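You operate a simulated robot arm through the tools that you are given. There is no shell and no other tool.

The job below is to be done with a simulated robot arm. You get a single attempt, and the scene is never put back.

TASK
Zero the yellow gauge, then feed the head in about 0.22 mm on it with the knob.
Fine: loosen the orange and black levers for it and tighten both again.

The check looks at the end state, three seconds after you hand in, the way a careful person would. Anything else that was tipped, shoved, dropped, spilled or broken makes it a failure.

THE ROBOT
A 6-joint arm with a fingered hand, fixed in place. Base frame: the origin is at the foot of the arm, x ahead of it, y to its left, z up. Lengths are in mm, angles in degrees, forces in N, time in s.
With the tool pointing down near the work surface it reaches from about 340 to 760 mm from the base axis. Its first joint turns from -166.0 to 166.0 degrees. Payload 4 kg.
Tool frame: the origin (TCP) lies between the finger pads and is the grasp point; the fingertips stand 26 mm ahead of it; z points along the fingers, y is the line along which they close. The gripper opens to 148 mm. The gripper's body begins 73 mm behind the TCP. The gripper is a hand of 3 fingers: y runs from the thumb to the fingers, the wrist lies at [0, 0, -239] in the tool frame, and closing takes about 1.5 s.
Orientation is told as [roll, pitch, yaw] about the base's x, y, z axes, in that order, counted from this pose: with the fingers straight down and closing along the base's y, the tool's x points along the base's -x, its y along +y and its z along -z.

THE INTERFACE
- The arm moves only by the tool arm_command. Its argument "series" is a list of rows, each a list of 7 numbers: the shift along the tool's x, y, z in mm, then the turn, a rotation vector about the tool's x, y, z in degrees, then the gripper command, from -1 (shut) to 1 (fully open), values between in proportion. In form: [[dx, dy, dz, rx, ry, rz, claw], ...]. A call has 1 to 20 rows; each row is the pose to reach, as a shift and turn from the pose commanded when the call began, along the tool's axes at that moment. Each row takes 0.2 s and may step no farther than 50 mm and 8.6 degrees from the row before; otherwise, or with a gripper value out of range, the whole call is refused. A pose out of reach is approached as far as the arm can. The call stops where the force on the tool passes 40 N (or 10 N more than at its start, if that is more) or the arm is blocked; 0.2 s more then pass. The fingers move at their own pace (about 153 mm/s each) and stop on an object; they squeeze with about 25 N. The grip force told is the motor's: it shows also when the fingers shut on nothing. Time passes only in rows, and 0.2 s behind the last, so rows that repeat a pose let the fingers close. It gives the time, the measured TCP pose, the force on the tool (base axes), the opening and the grip force at its end, in the units of the frame above (readings bear some noise), with the torque about the TCP (base axes, N m) and any sound that the robot's microphone picked up.
- Cameras (640 x 400 px; columns grow to the right, rows downward): "scene" is fixed at [401.7, 498.8, 1469.6]; the picture's right is [-0.88, 0.47, 0.00], its down [0.20, 0.37, -0.91] and it looks along [-0.43, -0.80, -0.42] (base axes); focal length 344 px, centre (320, 200). "wrist" rides on the gripper at [68, -39, -90] in the tool frame; the picture's right is [0.50, 0.87, 0.00], its down [-0.65, 0.38, -0.65] and it looks along [-0.57, 0.33, 0.76] (tool axes); focal length 222 px, centre (320, 200). There is no depth. A picture from a camera that has moved, and an enlarged one, comes with that camera's place and axes in the base frame and with its lens.
- get_image(camera): a new picture of that camera. No time passes.
- raise_lower(by): slides the trunk up (or, below 0, down) by that many mm; the arm rides with it, the base frame stays. It gives what a move gives, with no picture.
- hand_shape(shape): the hand has 3 fingers and takes this shape, open, in about a second: jaw (thumb against the fingers, like two jaws); tri (thumb and two fingers); tip (a fingertip pinch); poke (one finger out to press); point (the index stretched); flat (the hand flat); cup (the hand cupped); fist (a fist). The gripper value then closes the fingers along that shape, each until it touches; the sizes above hold for jaw. It gives what a move gives, with no picture.
- zoom(camera, box): a new picture of the part [left, top, right, bottom] of that camera's present view, enlarged. No time passes.
- hand_in(): hands the job in; it is judged then, once.

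Places have to be worked out from the pictures, the camera data and where the tool is seen. Open the gripper and draw the arm clear of the work before you hand the job in, unless the task says otherwise.

The tools are called as a command line: name --pt "numbers of a row" for each row, then --argument value for the rest, lists and objects as JSON in quotes. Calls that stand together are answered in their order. arm_command: Moves the arm, as the interface text tells. Its arguments: {"type":"object","properties":{"series":{"type":"array"}},"required":["series"]} The other tools are called the same way: raise_lower (by) slides the trunk up or down; hand_shape (shape) gives the hand a shape; get_image (camera) takes a picture; zoom (camera, box) takes an enlarged picture of a part of a camera's view; hand_in () hands the job in.

At the start:

```text
time: 0.0
eef_pos: [67.2, -455.2, 1257.6]
tcp_rot: [0.0, 0.1, -0.1]
contact_force: [-0.2, 0.3, -0.3]
torque: [0.03, -0.01, 0.05]
grip_width: 147.7
grasp_force: 0.0
shape: jaw
trunk travel left (down, up): [-525.0, 65.0]
```

scene: 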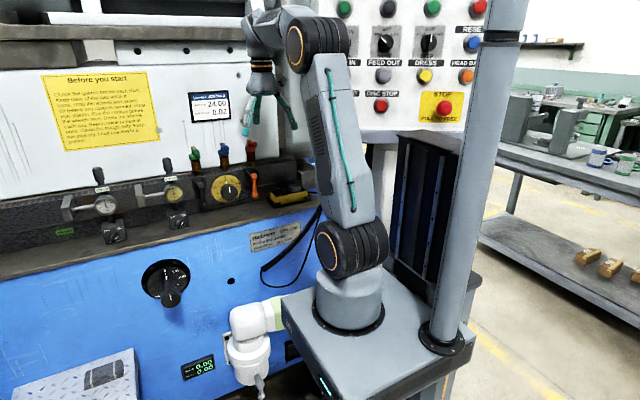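
wrist: 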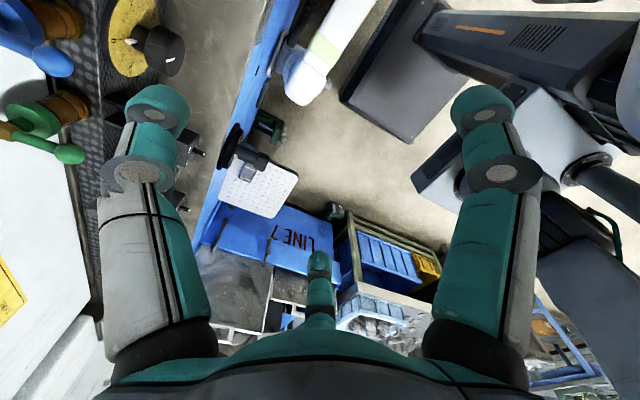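

I start by looking closely at the panel with gauges and levers to find out which is which.

zoom --camera "scene" --box '[40, 130, 200, 250]'

zoom --camera "scene" --box '[160, 130, 330, 250]'

zoom --camera "scene" --box '[30, 60, 250, 160]'

zoom --camera "scene" --box '[120, 240, 280, 400]'

zoom --camera "wrist" --box '[0, 0, 240, 200]'

```text
3.33 times, centred on (120, 190) of scene
camera zoom: at [401.7, 498.8, 1469.6], right [-0.88, 0.47, 0.0], down [0.2, 0.37, -0.91], along [-0.43, -0.8, -0.42], focal length 1148 px, centre (987, 233)
```

zoom: 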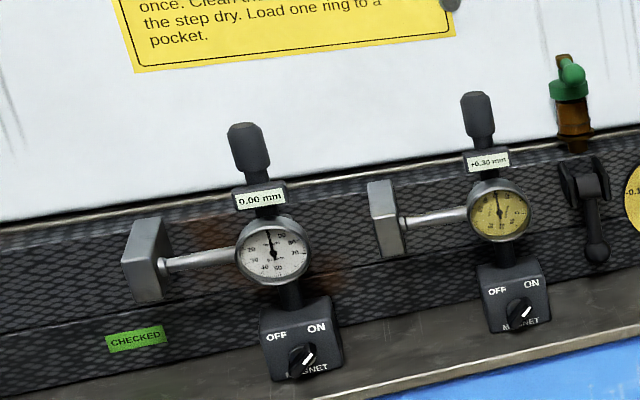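

```text
3.33 times, centred on (245, 190) of scene
camera zoom: at [401.7, 498.8, 1469.6], right [-0.88, 0.47, 0.0], down [0.2, 0.37, -0.91], along [-0.43, -0.8, -0.42], focal length 1148 px, centre (570, 233)
```

zoom: 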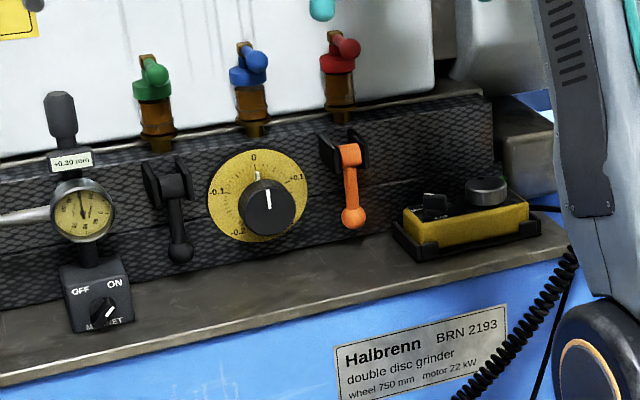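

```text
2.91 times, centred on (140, 110) of scene
camera zoom: at [401.7, 498.8, 1469.6], right [-0.88, 0.47, 0.0], down [0.2, 0.37, -0.91], along [-0.43, -0.8, -0.42], focal length 1002 px, centre (844, 462)
```

zoom: 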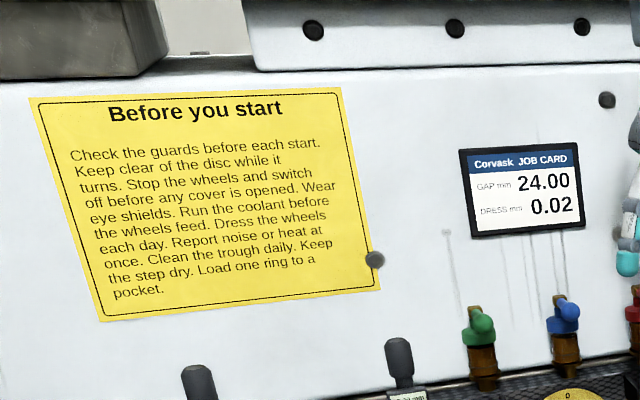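

```text
2.50 times, centred on (200, 320) of scene
camera zoom: at [401.7, 498.8, 1469.6], right [-0.88, 0.47, 0.0], down [0.2, 0.37, -0.91], along [-0.43, -0.8, -0.42], focal length 861 px, centre (620, -100)
```

zoom: 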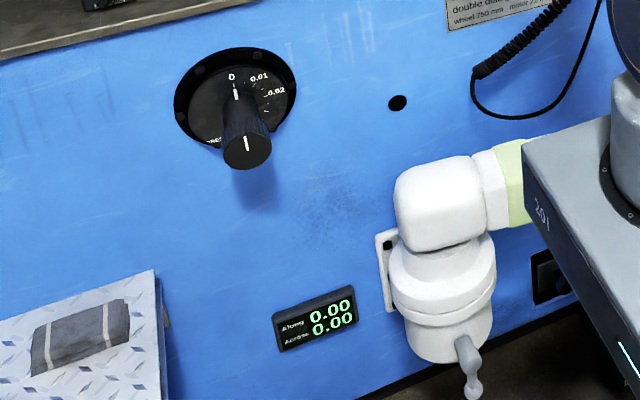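

```text
2.00 times, centred on (120, 100) of wrist
camera zoom: at [-0.8, -494.8, 1348.2], right [-0.5, 0.87, 0.0], down [0.65, 0.38, 0.65], along [0.57, 0.33, -0.76], focal length 444 px, centre (720, 400)
```

zoom: 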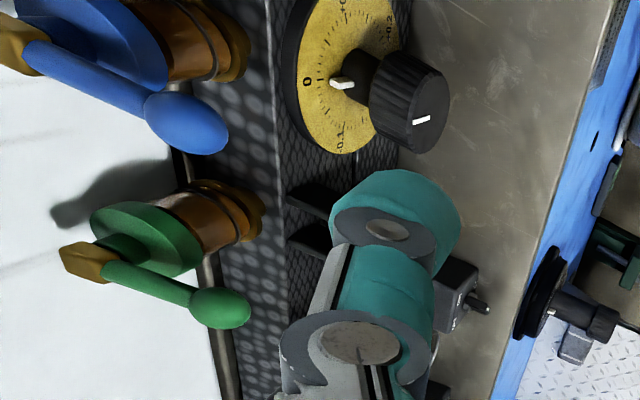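

The yellow gauge stands on a magnet base near x≈330, y≈-660, z≈1000, and the feed dial is near x≈145, y≈-690, z≈980; the panel faces +y. I turn the hand to point at the panel, still well clear of it, so the wrist camera can look at the gauge.

arm_command --pt "-15 -8 10 7.5 0 0 1" --pt "-30 -16 20 15 0 0 1" --pt "-45 -24 30 22.5 0 0 1" --pt "-60 -32 40 30 0 0 1" --pt "-75 -40 50 37.5 0 0 1" --pt "-90 -48 60 45 0 0 1" --pt "-105 -56 70 52.5 0 0 1" --pt "-120 -64 80 60 0 0 1" --pt "-135 -72 90 67.5 0 0 1" --pt "-150 -80 100 75 0 0 1" --pt "-165 -85 110 82.5 0 0 1" --pt "-180 -90 120 90 0 0 1" --pt "-180 -90 120 90 0 0 1"

```text
time: 2.8
eef_pos: [285.3, -568.1, 1213.1]
tcp_rot: [-88.1, 1.4, -1.0]
contact_force: [0.8, 0.1, 0.3]
torque: [-0.02, 0.01, -0.02]
grip_width: 147.9
grasp_force: 0.1
shape: jaw
out of reach, approached as far as the arm can: row 4, 5, 6, 7, 10, 11, 12, 13
trunk travel left (down, up): [-525.0, 65.0]
```

The arm stopped short of the asked pose (too close in or too low for the arm at this trunk height). I look at where everything is now.

get_image --camera "scene"

get_image --camera "wrist"

```text
taken
```

scene: 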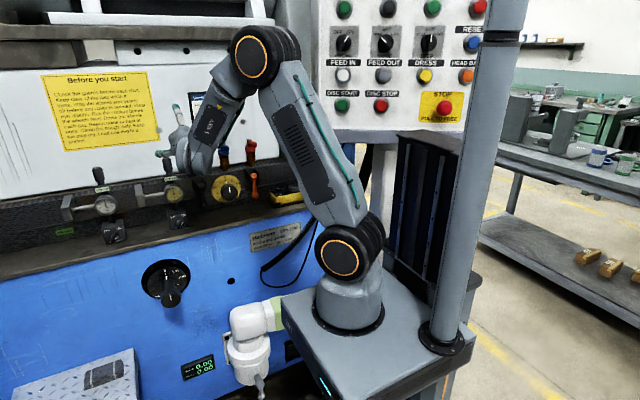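

```text
taken
camera wrist: at [220.7, -477.6, 1257.0], right [-0.52, 0.04, -0.85], down [0.66, 0.65, -0.37], along [0.54, -0.76, -0.37], focal length 222 px, centre (320, 200)
```

wrist: 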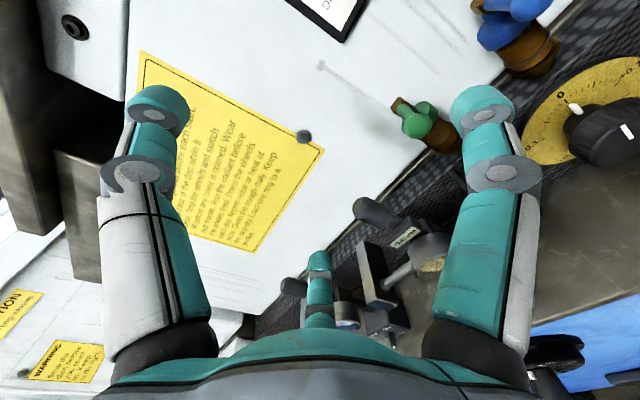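

The arm cramps when it is low and close in, so I lift the hand straight up relative to the arm first, then I'll lower the trunk so that the work is at a comfortable arm height.

arm_command --pt "0 -40 0 0 0 0 1" --pt "0 -80 0 0 0 0 1" --pt "0 -120 0 0 0 0 1" --pt "0 -160 0 0 0 0 1" --pt "0 -180 0 0 0 0 1" --pt "0 -180 0 0 0 0 1"

```text
time: 4.2
eef_pos: [280.6, -567.9, 1399.0]
tcp_rot: [-90.1, -0.1, -0.1]
contact_force: [0.8, -0.7, -0.1]
torque: [-0.02, 0.01, 0.03]
grip_width: 147.8
grasp_force: 0.0
shape: jaw
trunk travel left (down, up): [-525.0, 65.0]
```

The pose is clean now with the hand pointing straight at the panel (-y). I lower the trunk by 230 mm, which brings the TCP to about z=1170, still above and in front of the gauge.

raise_lower --by -230

get_image --camera "scene"

get_image --camera "wrist"

```text
time: 6.6
eef_pos: [281.4, -569.1, 1167.7]
tcp_rot: [-90.1, 0.0, 0.0]
contact_force: [-0.1, -0.7, -0.3]
torque: [0.02, -0.02, -0.01]
grip_width: 148.0
grasp_force: 0.2
shape: jaw
trunk travel left (down, up): [-295.0, 295.0]
```

```text
taken
```

scene: 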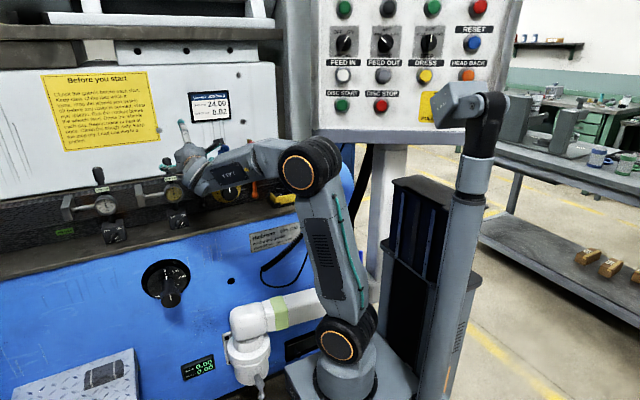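

```text
taken
camera wrist: at [213.3, -478.3, 1206.7], right [-0.5, 0.0, -0.87], down [0.66, 0.65, -0.38], along [0.57, -0.76, -0.33], focal length 222 px, centre (320, 200)
```

wrist: 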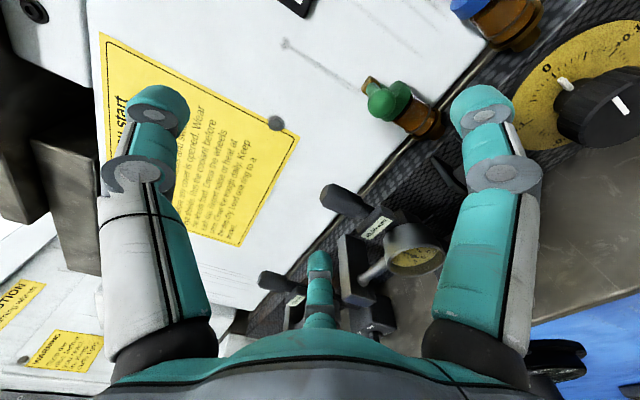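

The posture is good now. I zoom into the gauge from the wrist camera and from the scene camera, to see how it is zeroed.

zoom --camera "wrist" --box '[310, 150, 470, 350]'

zoom --camera "scene" --box '[140, 160, 204, 240]'

zoom --camera "wrist" --box '[440, 0, 640, 200]'

```text
2.00 times, centred on (390, 250) of wrist
camera zoom: at [213.3, -478.3, 1206.7], right [-0.5, 0.0, -0.87], down [0.66, 0.65, -0.38], along [0.57, -0.76, -0.33], focal length 444 px, centre (180, 100)
```

zoom: 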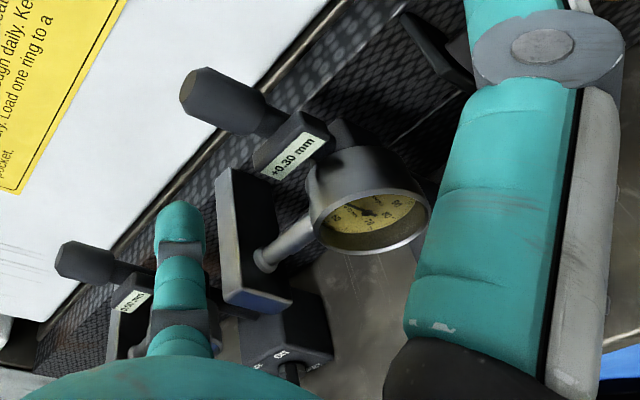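

```text
5.00 times, centred on (172, 200) of scene
camera zoom: at [401.7, 498.8, 1469.6], right [-0.88, 0.47, 0.0], down [0.2, 0.37, -0.91], along [-0.43, -0.8, -0.42], focal length 1722 px, centre (1060, 200)
```

zoom: 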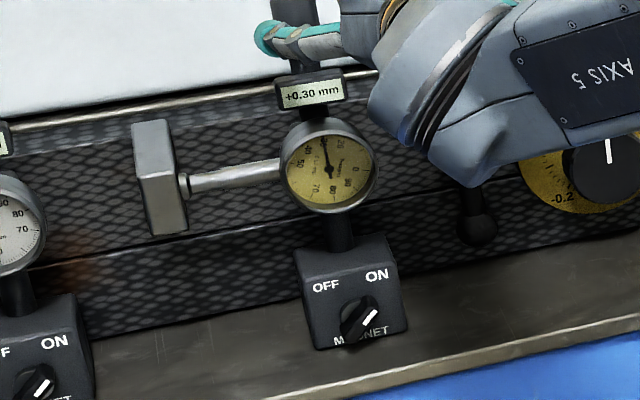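

```text
2.00 times, centred on (540, 100) of wrist
camera zoom: at [213.3, -478.3, 1206.7], right [-0.5, 0.0, -0.87], down [0.66, 0.65, -0.38], along [0.57, -0.76, -0.33], focal length 444 px, centre (-120, 400)
```

zoom: 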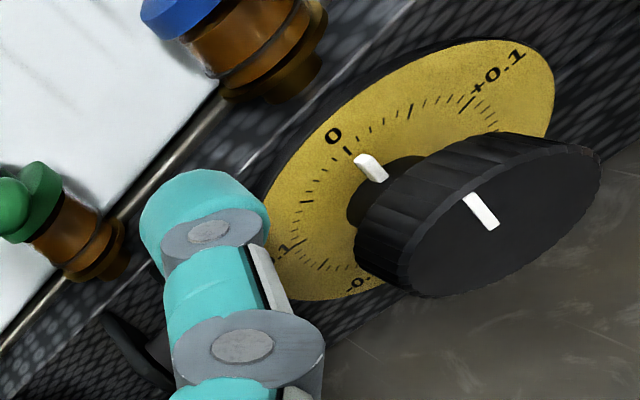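

The gauge face (about 62 mm wide) is at roughly [335, -618, 1019]; its needle is straight up but the scale has been turned so 30 sits under it, so its bezel has to be turned about 108° counter-clockwise. I move the hand in front of it, keeping about 50 mm clear, for a closer look.

arm_command --pt "-18 0 -30 0 0 0 1" --pt "-36 35 -30 0 0 0 1" --pt "-54 75 -30 0 0 0 1" --pt "-54 110 -30 0 0 0 1" --pt "-54 145 -30 0 0 0 1" --pt "-54 145 -30 0 0 0 1"

get_image --camera "wrist"

zoom --camera "scene" --box '[150, 170, 200, 220]'

```text
time: 8.0
eef_pos: [335.1, -539.0, 1021.7]
tcp_rot: [-90.1, -0.1, 0.1]
contact_force: [0.2, -0.2, -0.5]
torque: [-0.01, 0.01, 0.01]
grip_width: 148.0
grasp_force: 0.0
shape: jaw
trunk travel left (down, up): [-295.0, 295.0]
```

```text
taken
camera wrist: at [268.0, -448.3, 1059.7], right [-0.5, 0.0, -0.87], down [0.66, 0.65, -0.38], along [0.57, -0.76, -0.33], focal length 222 px, centre (320, 200)
```

wrist: 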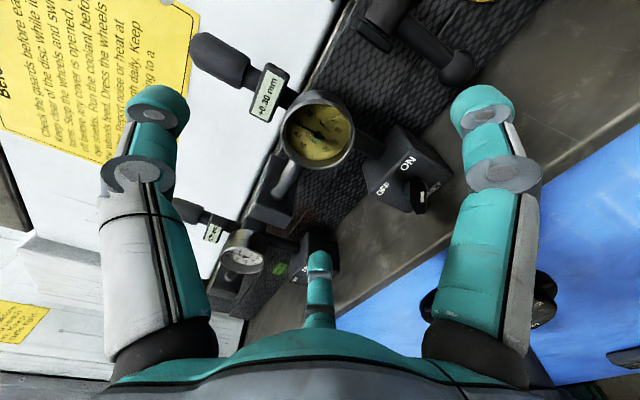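

```text
8.00 times, centred on (175, 195) of scene
camera zoom: at [401.7, 498.8, 1469.6], right [-0.88, 0.47, 0.0], down [0.2, 0.37, -0.91], along [-0.43, -0.8, -0.42], focal length 2756 px, centre (1480, 240)
```

zoom: 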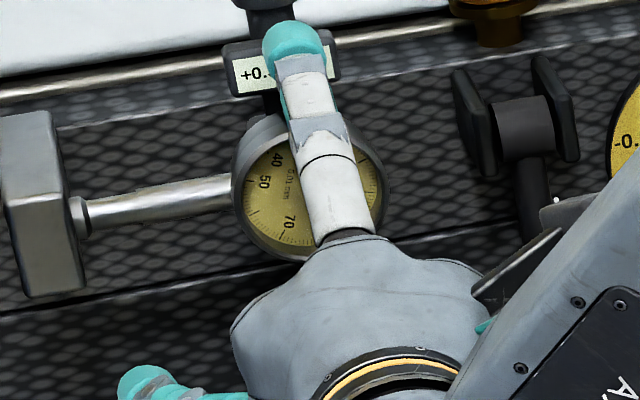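

zoom --camera "wrist" --box '[250, 60, 400, 220]'

zoom --camera "wrist" --box '[290, 90, 350, 180]'

zoom --camera "wrist" --box '[350, 0, 480, 110]'

```text
2.50 times, centred on (325, 140) of wrist
camera zoom: at [268.0, -448.3, 1059.7], right [-0.5, 0.0, -0.87], down [0.66, 0.65, -0.38], along [0.57, -0.76, -0.33], focal length 555 px, centre (308, 350)
```

zoom: 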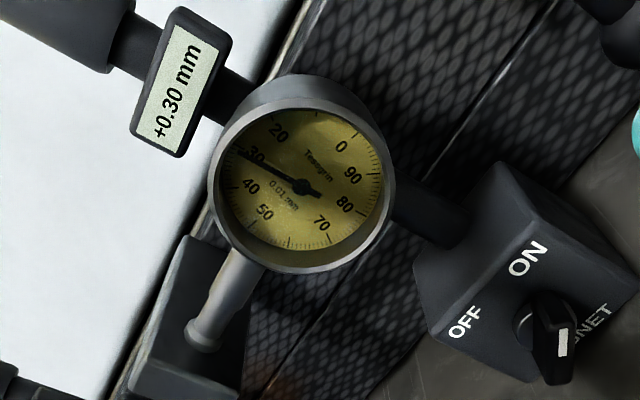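

```text
4.44 times, centred on (320, 135) of wrist
camera zoom: at [268.0, -448.3, 1059.7], right [-0.5, 0.0, -0.87], down [0.66, 0.65, -0.38], along [0.57, -0.76, -0.33], focal length 987 px, centre (320, 489)
```

zoom: 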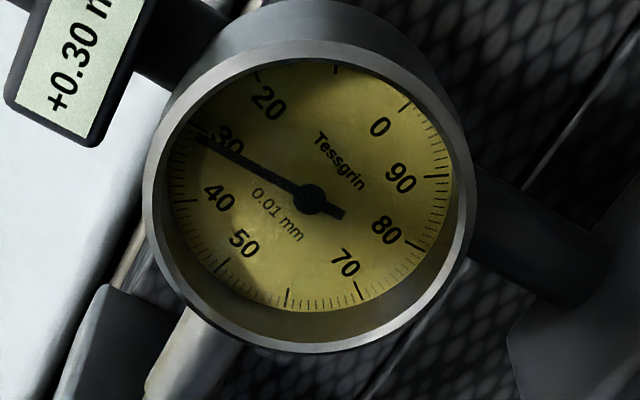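

```text
3.64 times, centred on (415, 55) of wrist
camera zoom: at [268.0, -448.3, 1059.7], right [-0.5, 0.0, -0.87], down [0.66, 0.65, -0.38], along [0.57, -0.76, -0.33], focal length 808 px, centre (-26, 727)
```

zoom: 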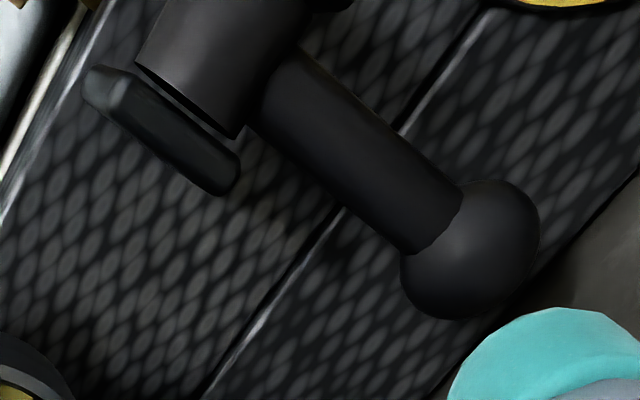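

The gauge reads +0.30 with the scale running counter-clockwise, so 0 must come round about 108° counter-clockwise to the needle. Before touching it I check in free air how the three fingers close (part way), while staying back.

arm_command --pt "0 0 0 0 0 0 0.3" --pt "0 0 0 0 0 0 0.0" --pt "0 0 0 0 0 0 0.0" --pt "0 0 0 0 0 0 0.0"

get_image --camera "wrist"

zoom --camera "scene" --box '[130, 150, 260, 260]'

```text
time: 9.0
eef_pos: [335.5, -538.1, 1020.4]
tcp_rot: [-90.1, 0.0, 0.1]
contact_force: [-0.3, -0.6, 0.4]
torque: [-0.02, 0.0, 0.01]
grip_width: 74.7
grasp_force: 0.1
shape: jaw
trunk travel left (down, up): [-295.0, 295.0]
```

```text
taken
camera wrist: at [267.9, -448.3, 1060.0], right [-0.5, 0.0, -0.87], down [0.66, 0.65, -0.38], along [0.57, -0.76, -0.33], focal length 222 px, centre (320, 200)
```

wrist: 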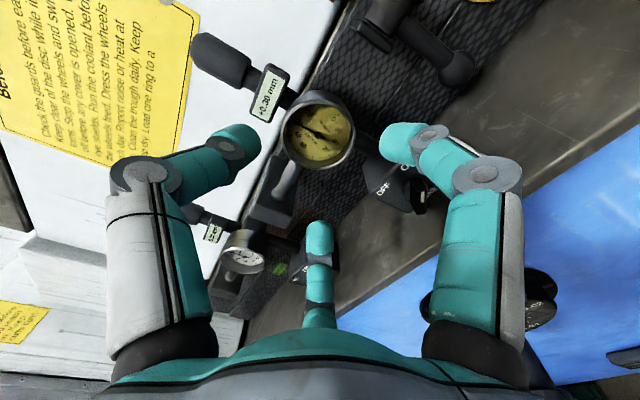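

```text
3.64 times, centred on (195, 205) of scene
camera zoom: at [401.7, 498.8, 1469.6], right [-0.88, 0.47, 0.0], down [0.2, 0.37, -0.91], along [-0.43, -0.8, -0.42], focal length 1253 px, centre (774, 182)
```

zoom: 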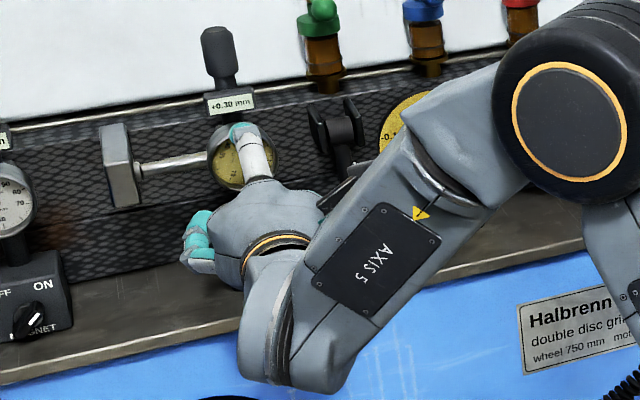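

The three fingers close like a three-jaw chuck (120° apart), good for a round bezel; the plunger stem at 9 o'clock sits only ~8 mm behind the rim, so I'll twist in two ~54° bites that keep fingers away from it. I open to ~96 mm and approach to about 15 mm in front of the rim to refine the centring.

arm_command --pt "0 -1 0 0 0 0 0.3" --pt "0 -2 12 0 0 0 0.3" --pt "0 -2 24 0 0 0 0.3" --pt "0 -2 36 0 0 0 0.3" --pt "0 -2 36 0 0 0 0.3"

get_image --camera "wrist"

zoom --camera "wrist" --box '[240, 80, 400, 260]'

zoom --camera "scene" --box '[130, 150, 260, 260]'

```text
time: 10.2
eef_pos: [335.6, -573.3, 1024.1]
tcp_rot: [-90.1, 0.0, 0.0]
contact_force: [-1.4, 0.8, 0.0]
torque: [-0.01, 0.01, -0.03]
grip_width: 96.0
grasp_force: 0.0
shape: jaw
trunk travel left (down, up): [-295.0, 295.0]
```

```text
taken
camera wrist: at [267.6, -483.9, 1062.5], right [-0.5, 0.0, -0.87], down [0.66, 0.65, -0.38], along [0.57, -0.76, -0.33], focal length 222 px, centre (320, 200)
```

wrist: 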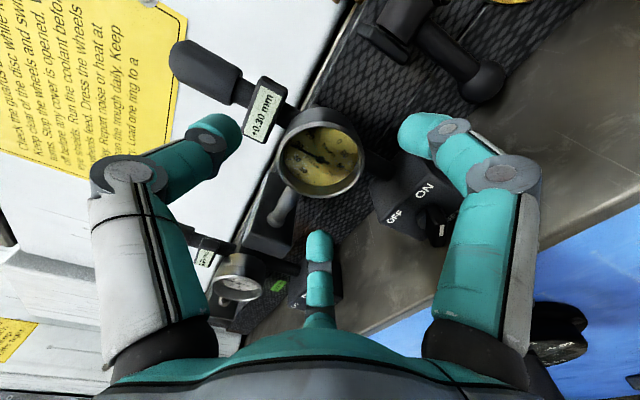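

```text
2.22 times, centred on (320, 170) of wrist
camera zoom: at [267.6, -483.9, 1062.5], right [-0.5, 0.0, -0.87], down [0.66, 0.65, -0.38], along [0.57, -0.76, -0.33], focal length 494 px, centre (320, 267)
```

zoom: 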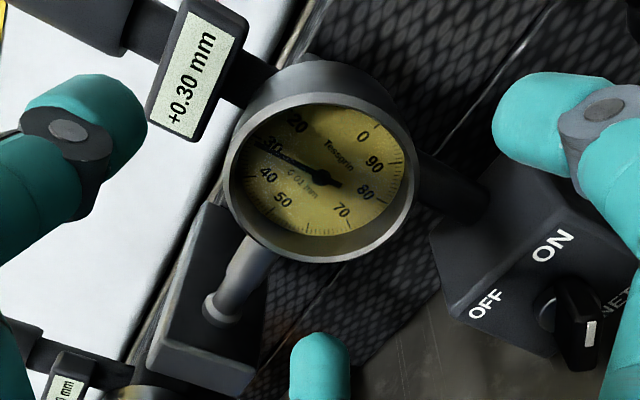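

```text
3.64 times, centred on (195, 205) of scene
camera zoom: at [401.7, 498.8, 1469.6], right [-0.88, 0.47, 0.0], down [0.2, 0.37, -0.91], along [-0.43, -0.8, -0.42], focal length 1253 px, centre (774, 182)
```

zoom: 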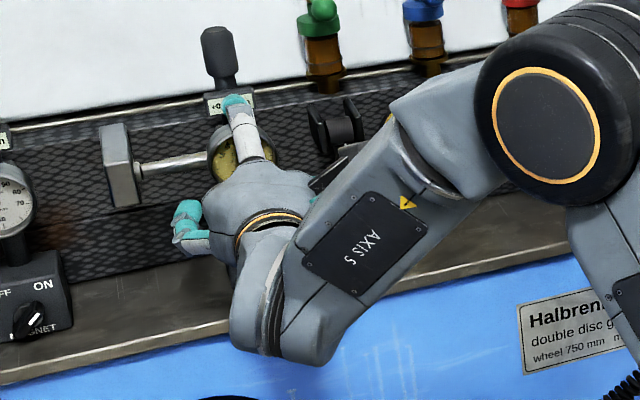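

The rim centre looks within about 1–2 mm of the tool axis. I zoom in more to measure the rim ellipse precisely.

zoom --camera "wrist" --box '[270, 110, 370, 210]'

```text
4.00 times, centred on (320, 160) of wrist
camera zoom: at [267.6, -483.9, 1062.5], right [-0.5, 0.0, -0.87], down [0.66, 0.65, -0.38], along [0.57, -0.76, -0.33], focal length 888 px, centre (320, 360)
```

zoom: 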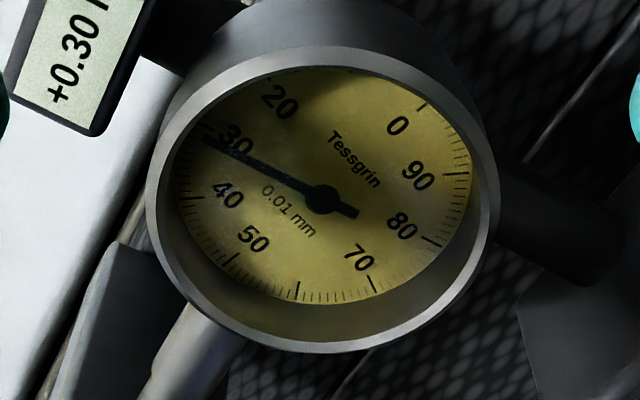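

Perspective makes the centre uncertain by a couple of mm, so I rotate the hand −54° in place (which is also the twist I'll need) to get a second viewpoint and triangulate the rim centre.

arm_command --pt "0 0 0 0 0 -8 0.3" --pt "0 0 0 0 0 -16 0.3" --pt "0 0 0 0 0 -24 0.3" --pt "0 0 0 0 0 -32 0.3" --pt "0 0 0 0 0 -40 0.3" --pt "0 0 0 0 0 -48 0.3" --pt "0 0 0 0 0 -54 0.3" --pt "0 0 0 0 0 -54 0.3"

get_image --camera "wrist"

zoom --camera "wrist" --box '[270, 110, 370, 210]'

```text
time: 12.0
eef_pos: [335.5, -574.5, 1024.3]
tcp_rot: [-90.0, 53.9, -0.1]
contact_force: [-0.6, 0.1, -0.5]
torque: [0.02, -0.01, 0.03]
grip_width: 95.6
grasp_force: 0.2
shape: jaw
trunk travel left (down, up): [-295.0, 295.0]
```

```text
taken
camera wrist: at [326.6, -484.6, 1102.0], right [-0.99, 0.0, -0.1], down [0.08, 0.65, -0.75], along [0.07, -0.76, -0.65], focal length 222 px, centre (320, 200)
```

wrist: 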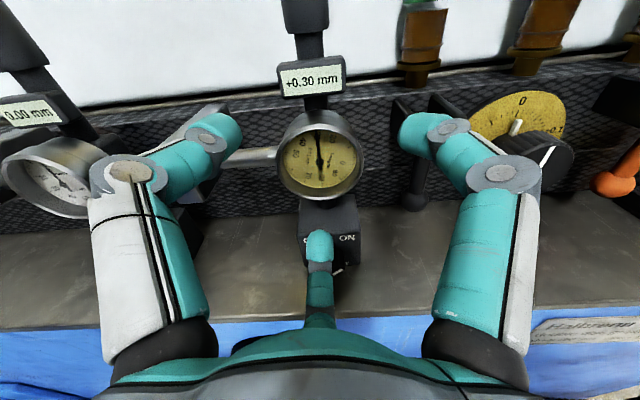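

```text
4.00 times, centred on (320, 160) of wrist
camera zoom: at [326.6, -484.6, 1102.0], right [-0.99, 0.0, -0.1], down [0.08, 0.65, -0.75], along [0.07, -0.76, -0.65], focal length 888 px, centre (320, 360)
```

zoom: 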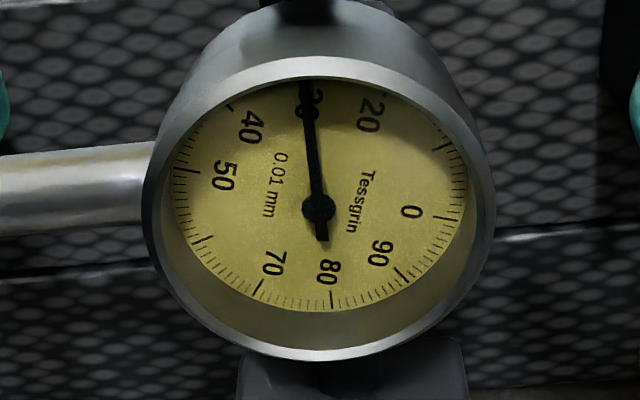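

Triangulated: rim centre ≈ [335.7, -611, 1022.8], diameter ≈ 60, about 1.5 mm off my tool axis and 37 mm ahead of the TCP. I rotate back, correct the offset, and advance so the fingertips overlap the rim by ~9 mm.

arm_command --pt "0 0 0 0 0 8 0.3" --pt "-0.5 0.2 0 0 0 16 0.3" --pt "-1 0.4 0 0 0 24 0.3" --pt "-1.5 0.6 0 0 0 32 0.3" --pt "-1.7 0.7 0 0 0 40 0.3" --pt "-1.7 0.7 0 0 0 48 0.3" --pt "-1.7 0.7 4 0 0 54 0.3" --pt "-1.7 0.7 8 0 0 54 0.3" --pt "-1.7 0.7 12 0 0 54 0.3" --pt "-1.7 0.7 16 0 0 54 0.3" --pt "-1.7 0.7 20 0 0 54 0.3" --pt "-1.7 0.7 20 0 0 54 0.3"

get_image --camera "wrist"

zoom --camera "wrist" --box '[220, 100, 420, 260]'

```text
time: 14.6
eef_pos: [335.4, -594.7, 1022.9]
tcp_rot: [-90.1, 0.0, 0.0]
contact_force: [0.4, -0.7, -0.5]
torque: [-0.02, 0.02, -0.01]
grip_width: 95.4
grasp_force: 0.0
shape: jaw
trunk travel left (down, up): [-295.0, 295.0]
```

```text
taken
camera wrist: at [267.8, -504.5, 1062.2], right [-0.5, 0.0, -0.87], down [0.66, 0.65, -0.38], along [0.57, -0.76, -0.33], focal length 222 px, centre (320, 200)
```

wrist: 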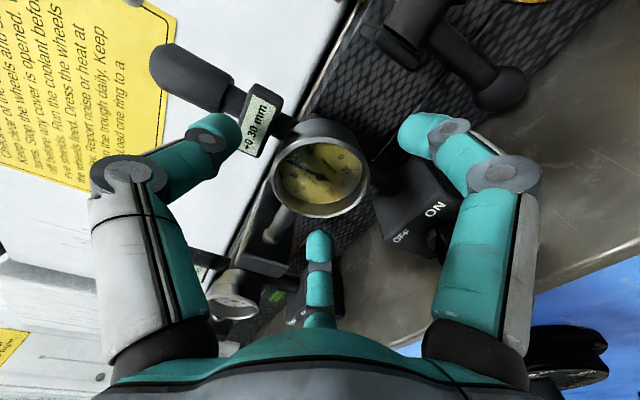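

```text
2.50 times, centred on (320, 180) of wrist
camera zoom: at [267.8, -504.5, 1062.2], right [-0.5, 0.0, -0.87], down [0.66, 0.65, -0.38], along [0.57, -0.76, -0.33], focal length 555 px, centre (320, 250)
```

zoom: 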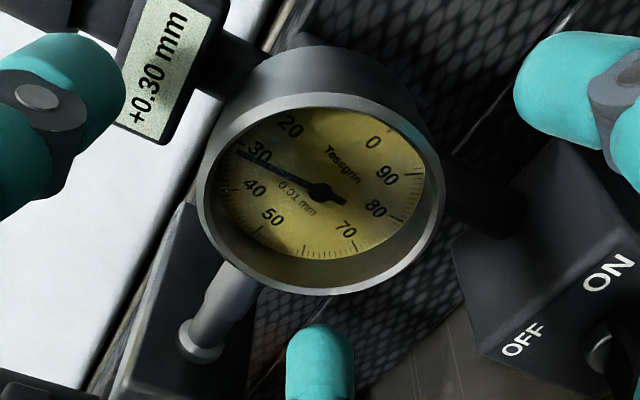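

Fingers straddle the rim with about 9 mm of overlap and I'm centred to ~1 mm. I close gently on the bezel and check the reading.

arm_command --pt "-0.5 0.4 0 0 0 0 0.1" --pt "-0.5 0.4 0 0 0 0 -0.1" --pt "-0.5 0.4 0 0 0 0 -0.3" --pt "-0.5 0.4 0 0 0 0 -0.4" --pt "-0.5 0.4 0 0 0 0 -0.4" --pt "-0.5 0.4 0 0 0 0 -0.4"

get_image --camera "wrist"

zoom --camera "wrist" --box '[220, 100, 420, 260]'

```text
time: 16.0
eef_pos: [335.6, -594.9, 1023.2]
tcp_rot: [-90.1, 0.1, 0.1]
contact_force: [0.6, -2.6, 1.0]
torque: [-0.1, 0.0, 0.02]
grip_width: 51.9
grasp_force: 25.0
shape: jaw
trunk travel left (down, up): [-295.0, 295.0]
```

```text
taken
camera wrist: at [268.3, -504.7, 1061.5], right [-0.5, 0.0, -0.87], down [0.66, 0.65, -0.38], along [0.57, -0.76, -0.33], focal length 222 px, centre (320, 200)
```

wrist: 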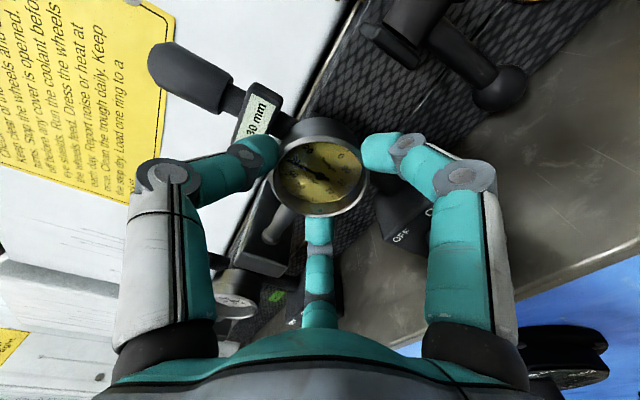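

```text
2.50 times, centred on (320, 180) of wrist
camera zoom: at [268.3, -504.7, 1061.5], right [-0.5, 0.0, -0.87], down [0.66, 0.65, -0.38], along [0.57, -0.76, -0.33], focal length 555 px, centre (320, 250)
```

zoom: 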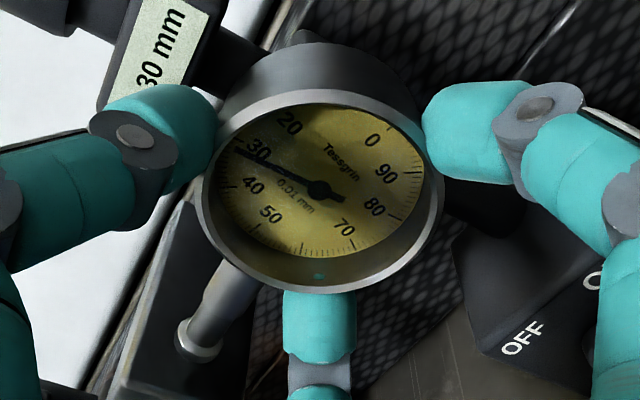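

The fingers hold the bezel (grip 25 N, negligible side force). I twist it counter-clockwise by 24° as a first test and check the display.

arm_command --pt "0 0 0 0 0 -6 -0.4" --pt "0 0 0 0 0 -12 -0.4" --pt "0 0 0 0 0 -18 -0.4" --pt "0 0 0 0 0 -24 -0.4" --pt "0 0 0 0 0 -24 -0.4"

get_image --camera "wrist"

zoom --camera "wrist" --box '[220, 80, 420, 240]'

```text
time: 17.2
eef_pos: [335.1, -594.8, 1021.5]
tcp_rot: [-90.1, 23.9, 0.0]
contact_force: [-0.6, -2.5, 2.0]
torque: [-0.12, -0.01, -0.02]
grip_width: 51.6
grasp_force: 24.9
shape: jaw
trunk travel left (down, up): [-295.0, 295.0]
```

```text
taken
camera wrist: at [289.8, -504.1, 1085.4], right [-0.81, 0.0, -0.59], down [0.44, 0.65, -0.61], along [0.38, -0.76, -0.53], focal length 222 px, centre (320, 200)
```

wrist: 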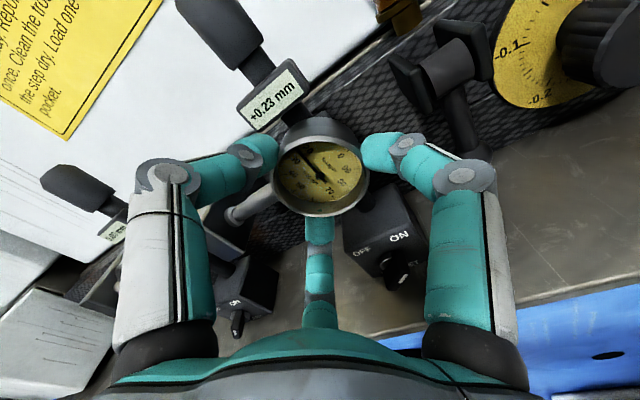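

```text
2.50 times, centred on (320, 160) of wrist
camera zoom: at [289.8, -504.1, 1085.4], right [-0.81, 0.0, -0.59], down [0.44, 0.65, -0.61], along [0.38, -0.76, -0.53], focal length 555 px, centre (320, 300)
```

zoom: 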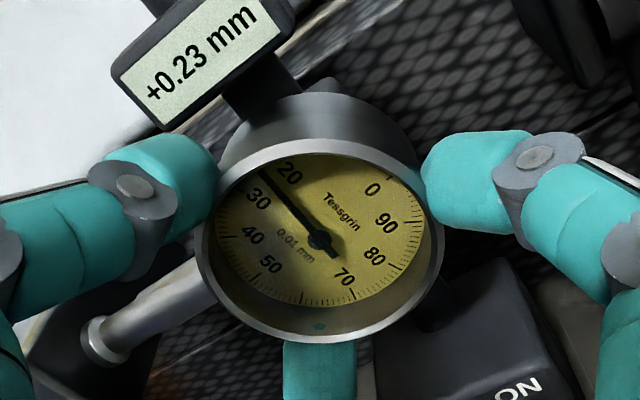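

The twist works (24° took it from +0.30 to +0.23). I turn another 30°, then release and regrip for the second bite.

arm_command --pt "0 0 0 0 0 -6 -0.4" --pt "0 0 0 0 0 -12 -0.4" --pt "0 0 0 0 0 -18 -0.4" --pt "0 0 0 0 0 -24 -0.4" --pt "0 0 0 0 0 -30 -0.4" --pt "0 0 0 0 0 -30 -0.4"

zoom --camera "wrist" --box '[220, 60, 420, 220]'

```text
time: 18.6
eef_pos: [336.6, -593.9, 1021.7]
tcp_rot: [-90.0, 54.0, 0.0]
contact_force: [-1.9, -5.0, 0.7]
torque: [-0.04, -0.02, -0.05]
grip_width: 51.1
grasp_force: 25.1
shape: jaw
trunk travel left (down, up): [-295.0, 295.0]
```

```text
2.50 times, centred on (320, 140) of wrist
camera zoom: at [327.2, -504.4, 1099.8], right [-0.99, 0.0, -0.1], down [0.08, 0.65, -0.75], along [0.07, -0.76, -0.65], focal length 555 px, centre (320, 350)
```

zoom: 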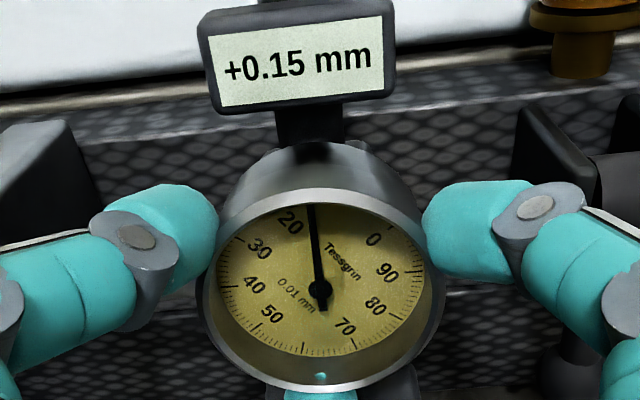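

Reading +0.15 as expected. I release, rotate back +54°, and grip again.

arm_command --pt "0 0 0 0 0 0 0.0" --pt "0 0 0 0 0 0 0.3" --pt "0 0 0 0 0 0 0.3" --pt "0 0 0 0 0 0 0.3" --pt "0 0 0 0 0 8 0.3" --pt "0 0 0 0 0 16 0.3" --pt "0 0 0 0 0 24 0.3" --pt "0 0 0 0 0 32 0.3" --pt "0 0 0 0 0 40 0.3" --pt "0 0 0 0 0 48 0.3" --pt "0 0 0 0 0 54 0.3" --pt "0 0 0 0 0 54 0.3" --pt "0 0 0 0 0 54 0.1" --pt "0 0 0 0 0 54 -0.1" --pt "0 0 0 0 0 54 -0.3" --pt "0 0 0 0 0 54 -0.4" --pt "0 0 0 0 0 54 -0.4" --pt "0 0 0 0 0 54 -0.4"

zoom --camera "wrist" --box '[220, 80, 420, 240]'

```text
time: 22.4
eef_pos: [336.3, -593.9, 1022.4]
tcp_rot: [-90.1, 0.0, -0.1]
contact_force: [0.5, -2.0, 0.3]
torque: [-0.02, -0.02, -0.03]
grip_width: 51.1
grasp_force: 25.2
shape: jaw
trunk travel left (down, up): [-295.0, 295.0]
```

```text
2.50 times, centred on (320, 160) of wrist
camera zoom: at [268.8, -504.4, 1061.9], right [-0.5, 0.0, -0.87], down [0.66, 0.65, -0.38], along [0.57, -0.76, -0.33], focal length 555 px, centre (320, 300)
```

zoom: 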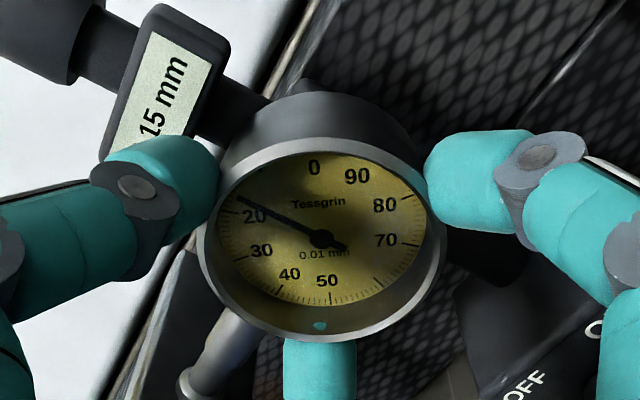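

Regripped, still +0.15. I twist −54° more to bring it near zero.

arm_command --pt "0 0 0 0 0 -7 -0.4" --pt "0 0 0 0 0 -14 -0.4" --pt "0 0 0 0 0 -21 -0.4" --pt "0 0 0 0 0 -28 -0.4" --pt "0 0 0 0 0 -35 -0.4" --pt "0 0 0 0 0 -42 -0.4" --pt "0 0 0 0 0 -48 -0.4" --pt "0 0 0 0 0 -53 -0.4" --pt "0 0 0 0 0 -53 -0.4"

zoom --camera "wrist" --box '[220, 60, 420, 220]'

zoom --camera "wrist" --box '[290, 110, 360, 170]'

```text
time: 24.4
eef_pos: [335.5, -594.2, 1022.5]
tcp_rot: [-90.1, 53.1, 0.0]
contact_force: [-0.4, -1.8, -0.1]
torque: [0.04, -0.03, 0.03]
grip_width: 50.9
grasp_force: 24.4
shape: jaw
trunk travel left (down, up): [-295.0, 295.0]
```

```text
2.50 times, centred on (320, 140) of wrist
camera zoom: at [326.4, -504.3, 1099.6], right [-0.99, 0.0, -0.12], down [0.09, 0.65, -0.75], along [0.08, -0.76, -0.65], focal length 555 px, centre (320, 350)
```

zoom: 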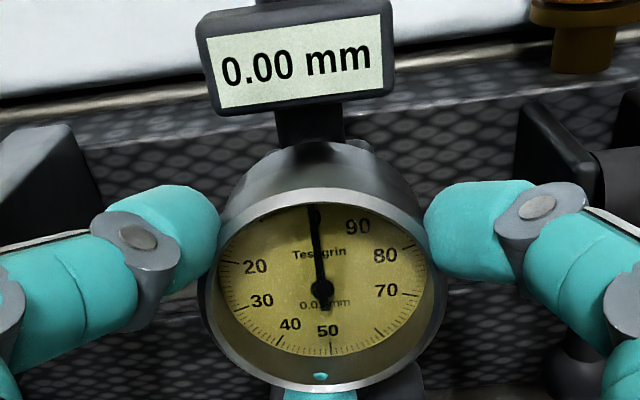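

```text
6.67 times, centred on (325, 140) of wrist
camera zoom: at [326.4, -504.3, 1099.6], right [-0.99, 0.0, -0.12], down [0.09, 0.65, -0.75], along [0.08, -0.76, -0.65], focal length 1481 px, centre (287, 600)
```

zoom: 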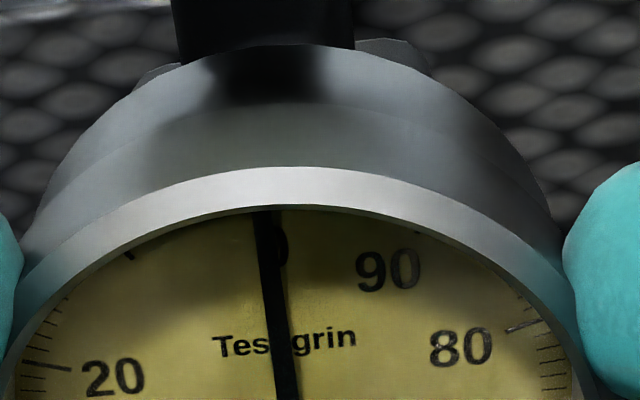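

The gauge shows 0.00. I open the fingers and back off straight, then check that the reading holds.

arm_command --pt "0 0 0 0 0 0 -0.2" --pt "0 0 0 0 0 0 0.1" --pt "0 0 0 0 0 0 0.3" --pt "0 0 0 0 0 0 0.3" --pt "0 0 -10 0 0 0 0.3" --pt "0 0 -30 0 0 0 0.3" --pt "0 0 -55 0 0 0 0.3" --pt "0 0 -80 0 0 0 0.3" --pt "0 0 -80 0 0 0 0.3"

get_image --camera "wrist"

zoom --camera "wrist" --box '[240, 40, 400, 140]'

zoom --camera "wrist" --box '[390, 60, 640, 200]'

```text
time: 26.4
eef_pos: [335.9, -512.6, 1020.1]
tcp_rot: [-90.2, 52.9, 0.0]
contact_force: [1.1, -0.7, -0.1]
torque: [0.04, 0.01, 0.01]
grip_width: 95.9
grasp_force: 0.0
shape: jaw
trunk travel left (down, up): [-295.0, 295.0]
```

```text
taken
camera wrist: at [325.0, -423.8, 1097.9], right [-0.99, 0.0, -0.12], down [0.09, 0.65, -0.75], along [0.08, -0.76, -0.65], focal length 222 px, centre (320, 200)
```

wrist: 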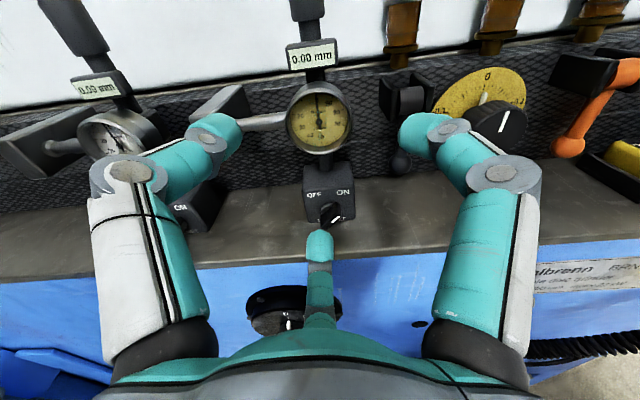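

```text
4.00 times, centred on (320, 90) of wrist
camera zoom: at [325.0, -423.8, 1097.9], right [-0.99, 0.0, -0.12], down [0.09, 0.65, -0.75], along [0.08, -0.76, -0.65], focal length 888 px, centre (320, 640)
```

zoom: 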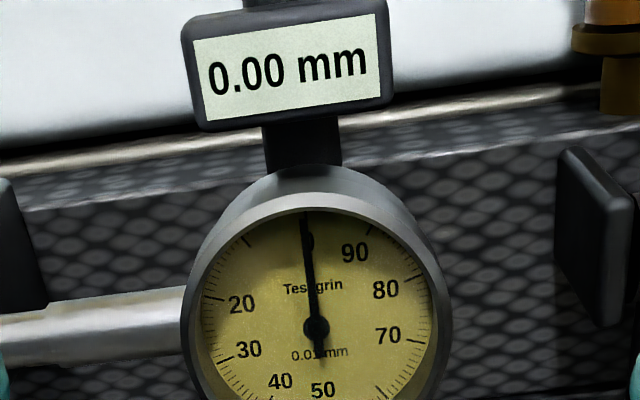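

```text
2.56 times, centred on (515, 130) of wrist
camera zoom: at [325.0, -423.8, 1097.9], right [-0.99, 0.0, -0.12], down [0.09, 0.65, -0.75], along [0.08, -0.76, -0.65], focal length 569 px, centre (-179, 379)
```

zoom: 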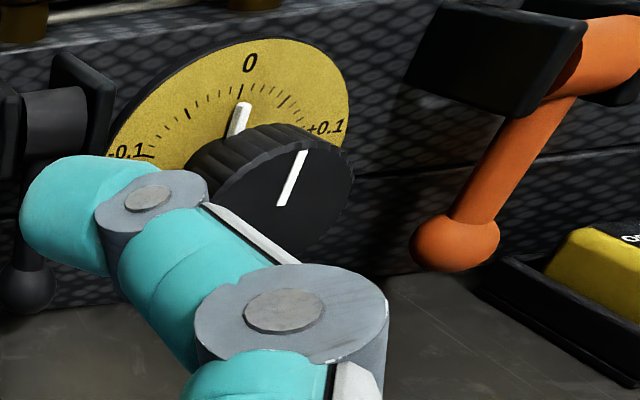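

The gauge holds 0.00 after release. Next I shift the hand sideways towards the levers and the feed knob, staying well in front of the panel, to look at them closely.

arm_command --pt "22 15 0 0 0 0 0.3" --pt "44 29 0 0 0 -2 0.3" --pt "66 44 0 0 0 -4 0.3" --pt "88 59 0 0 0 -7 0.3" --pt "108 75 5 0 0 -7 0.3" --pt "115 85 10 0 0 -7 0.3" --pt "115 85 10 0 0 -7 0.3"

get_image --camera "wrist"

get_image --camera "scene"

```text
time: 28.0
eef_pos: [198.6, -523.6, 1059.9]
tcp_rot: [-90.2, 60.0, -0.1]
contact_force: [0.4, -0.2, -1.0]
torque: [0.0, 0.01, 0.0]
grip_width: 95.6
grasp_force: 0.0
shape: jaw
trunk travel left (down, up): [-295.0, 295.0]
```

```text
taken
camera wrist: at [199.1, -434.1, 1139.1], right [-1.0, 0.0, 0.0], down [0.0, 0.65, -0.76], along [0.0, -0.76, -0.65], focal length 222 px, centre (320, 200)
```

wrist: 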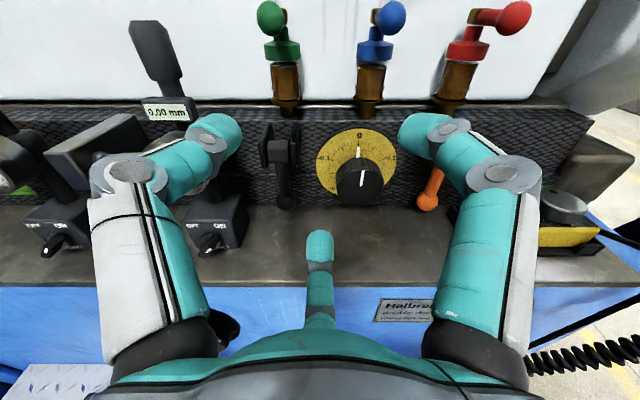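

```text
taken
```

scene: 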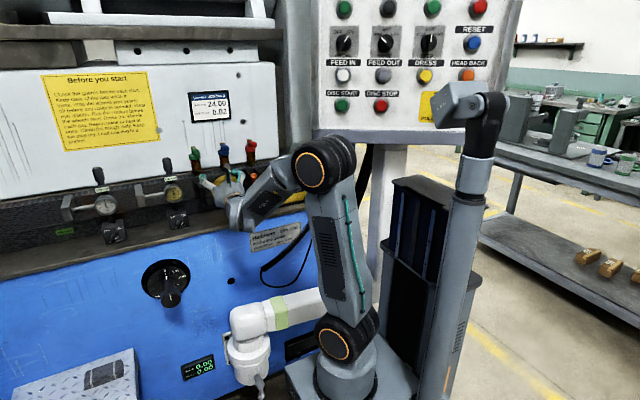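

Excellent upright view. I zoom on the levers and the dial.

zoom --camera "wrist" --box '[240, 100, 340, 220]'

zoom --camera "wrist" --box '[300, 110, 410, 220]'

zoom --camera "wrist" --box '[390, 100, 640, 260]'

```text
3.33 times, centred on (290, 160) of wrist
camera zoom: at [199.1, -434.1, 1139.1], right [-1.0, 0.0, 0.0], down [0.0, 0.65, -0.76], along [0.0, -0.76, -0.65], focal length 740 px, centre (420, 333)
```

zoom: 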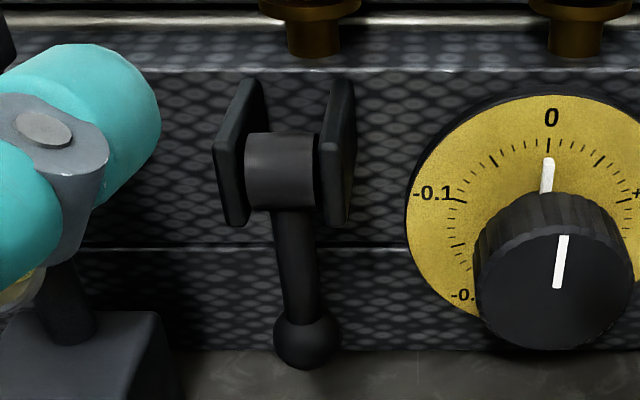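

```text
3.64 times, centred on (355, 165) of wrist
camera zoom: at [199.1, -434.1, 1139.1], right [-1.0, 0.0, 0.0], down [0.0, 0.65, -0.76], along [0.0, -0.76, -0.65], focal length 808 px, centre (193, 327)
```

zoom: 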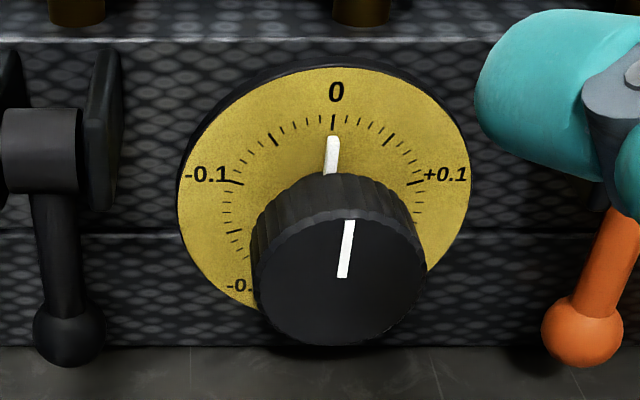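

```text
2.50 times, centred on (515, 180) of wrist
camera zoom: at [199.1, -434.1, 1139.1], right [-1.0, 0.0, 0.0], down [0.0, 0.65, -0.76], along [0.0, -0.76, -0.65], focal length 555 px, centre (-168, 250)
```

zoom: 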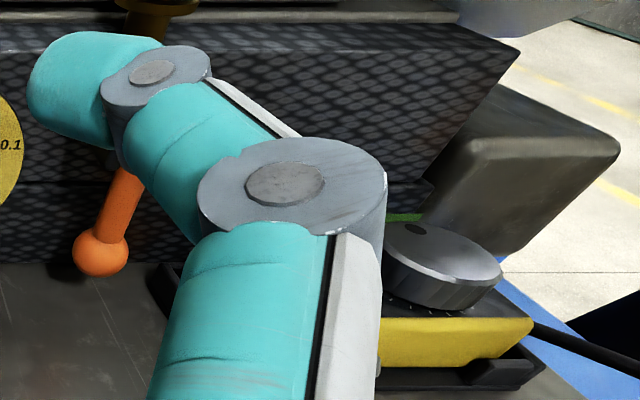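

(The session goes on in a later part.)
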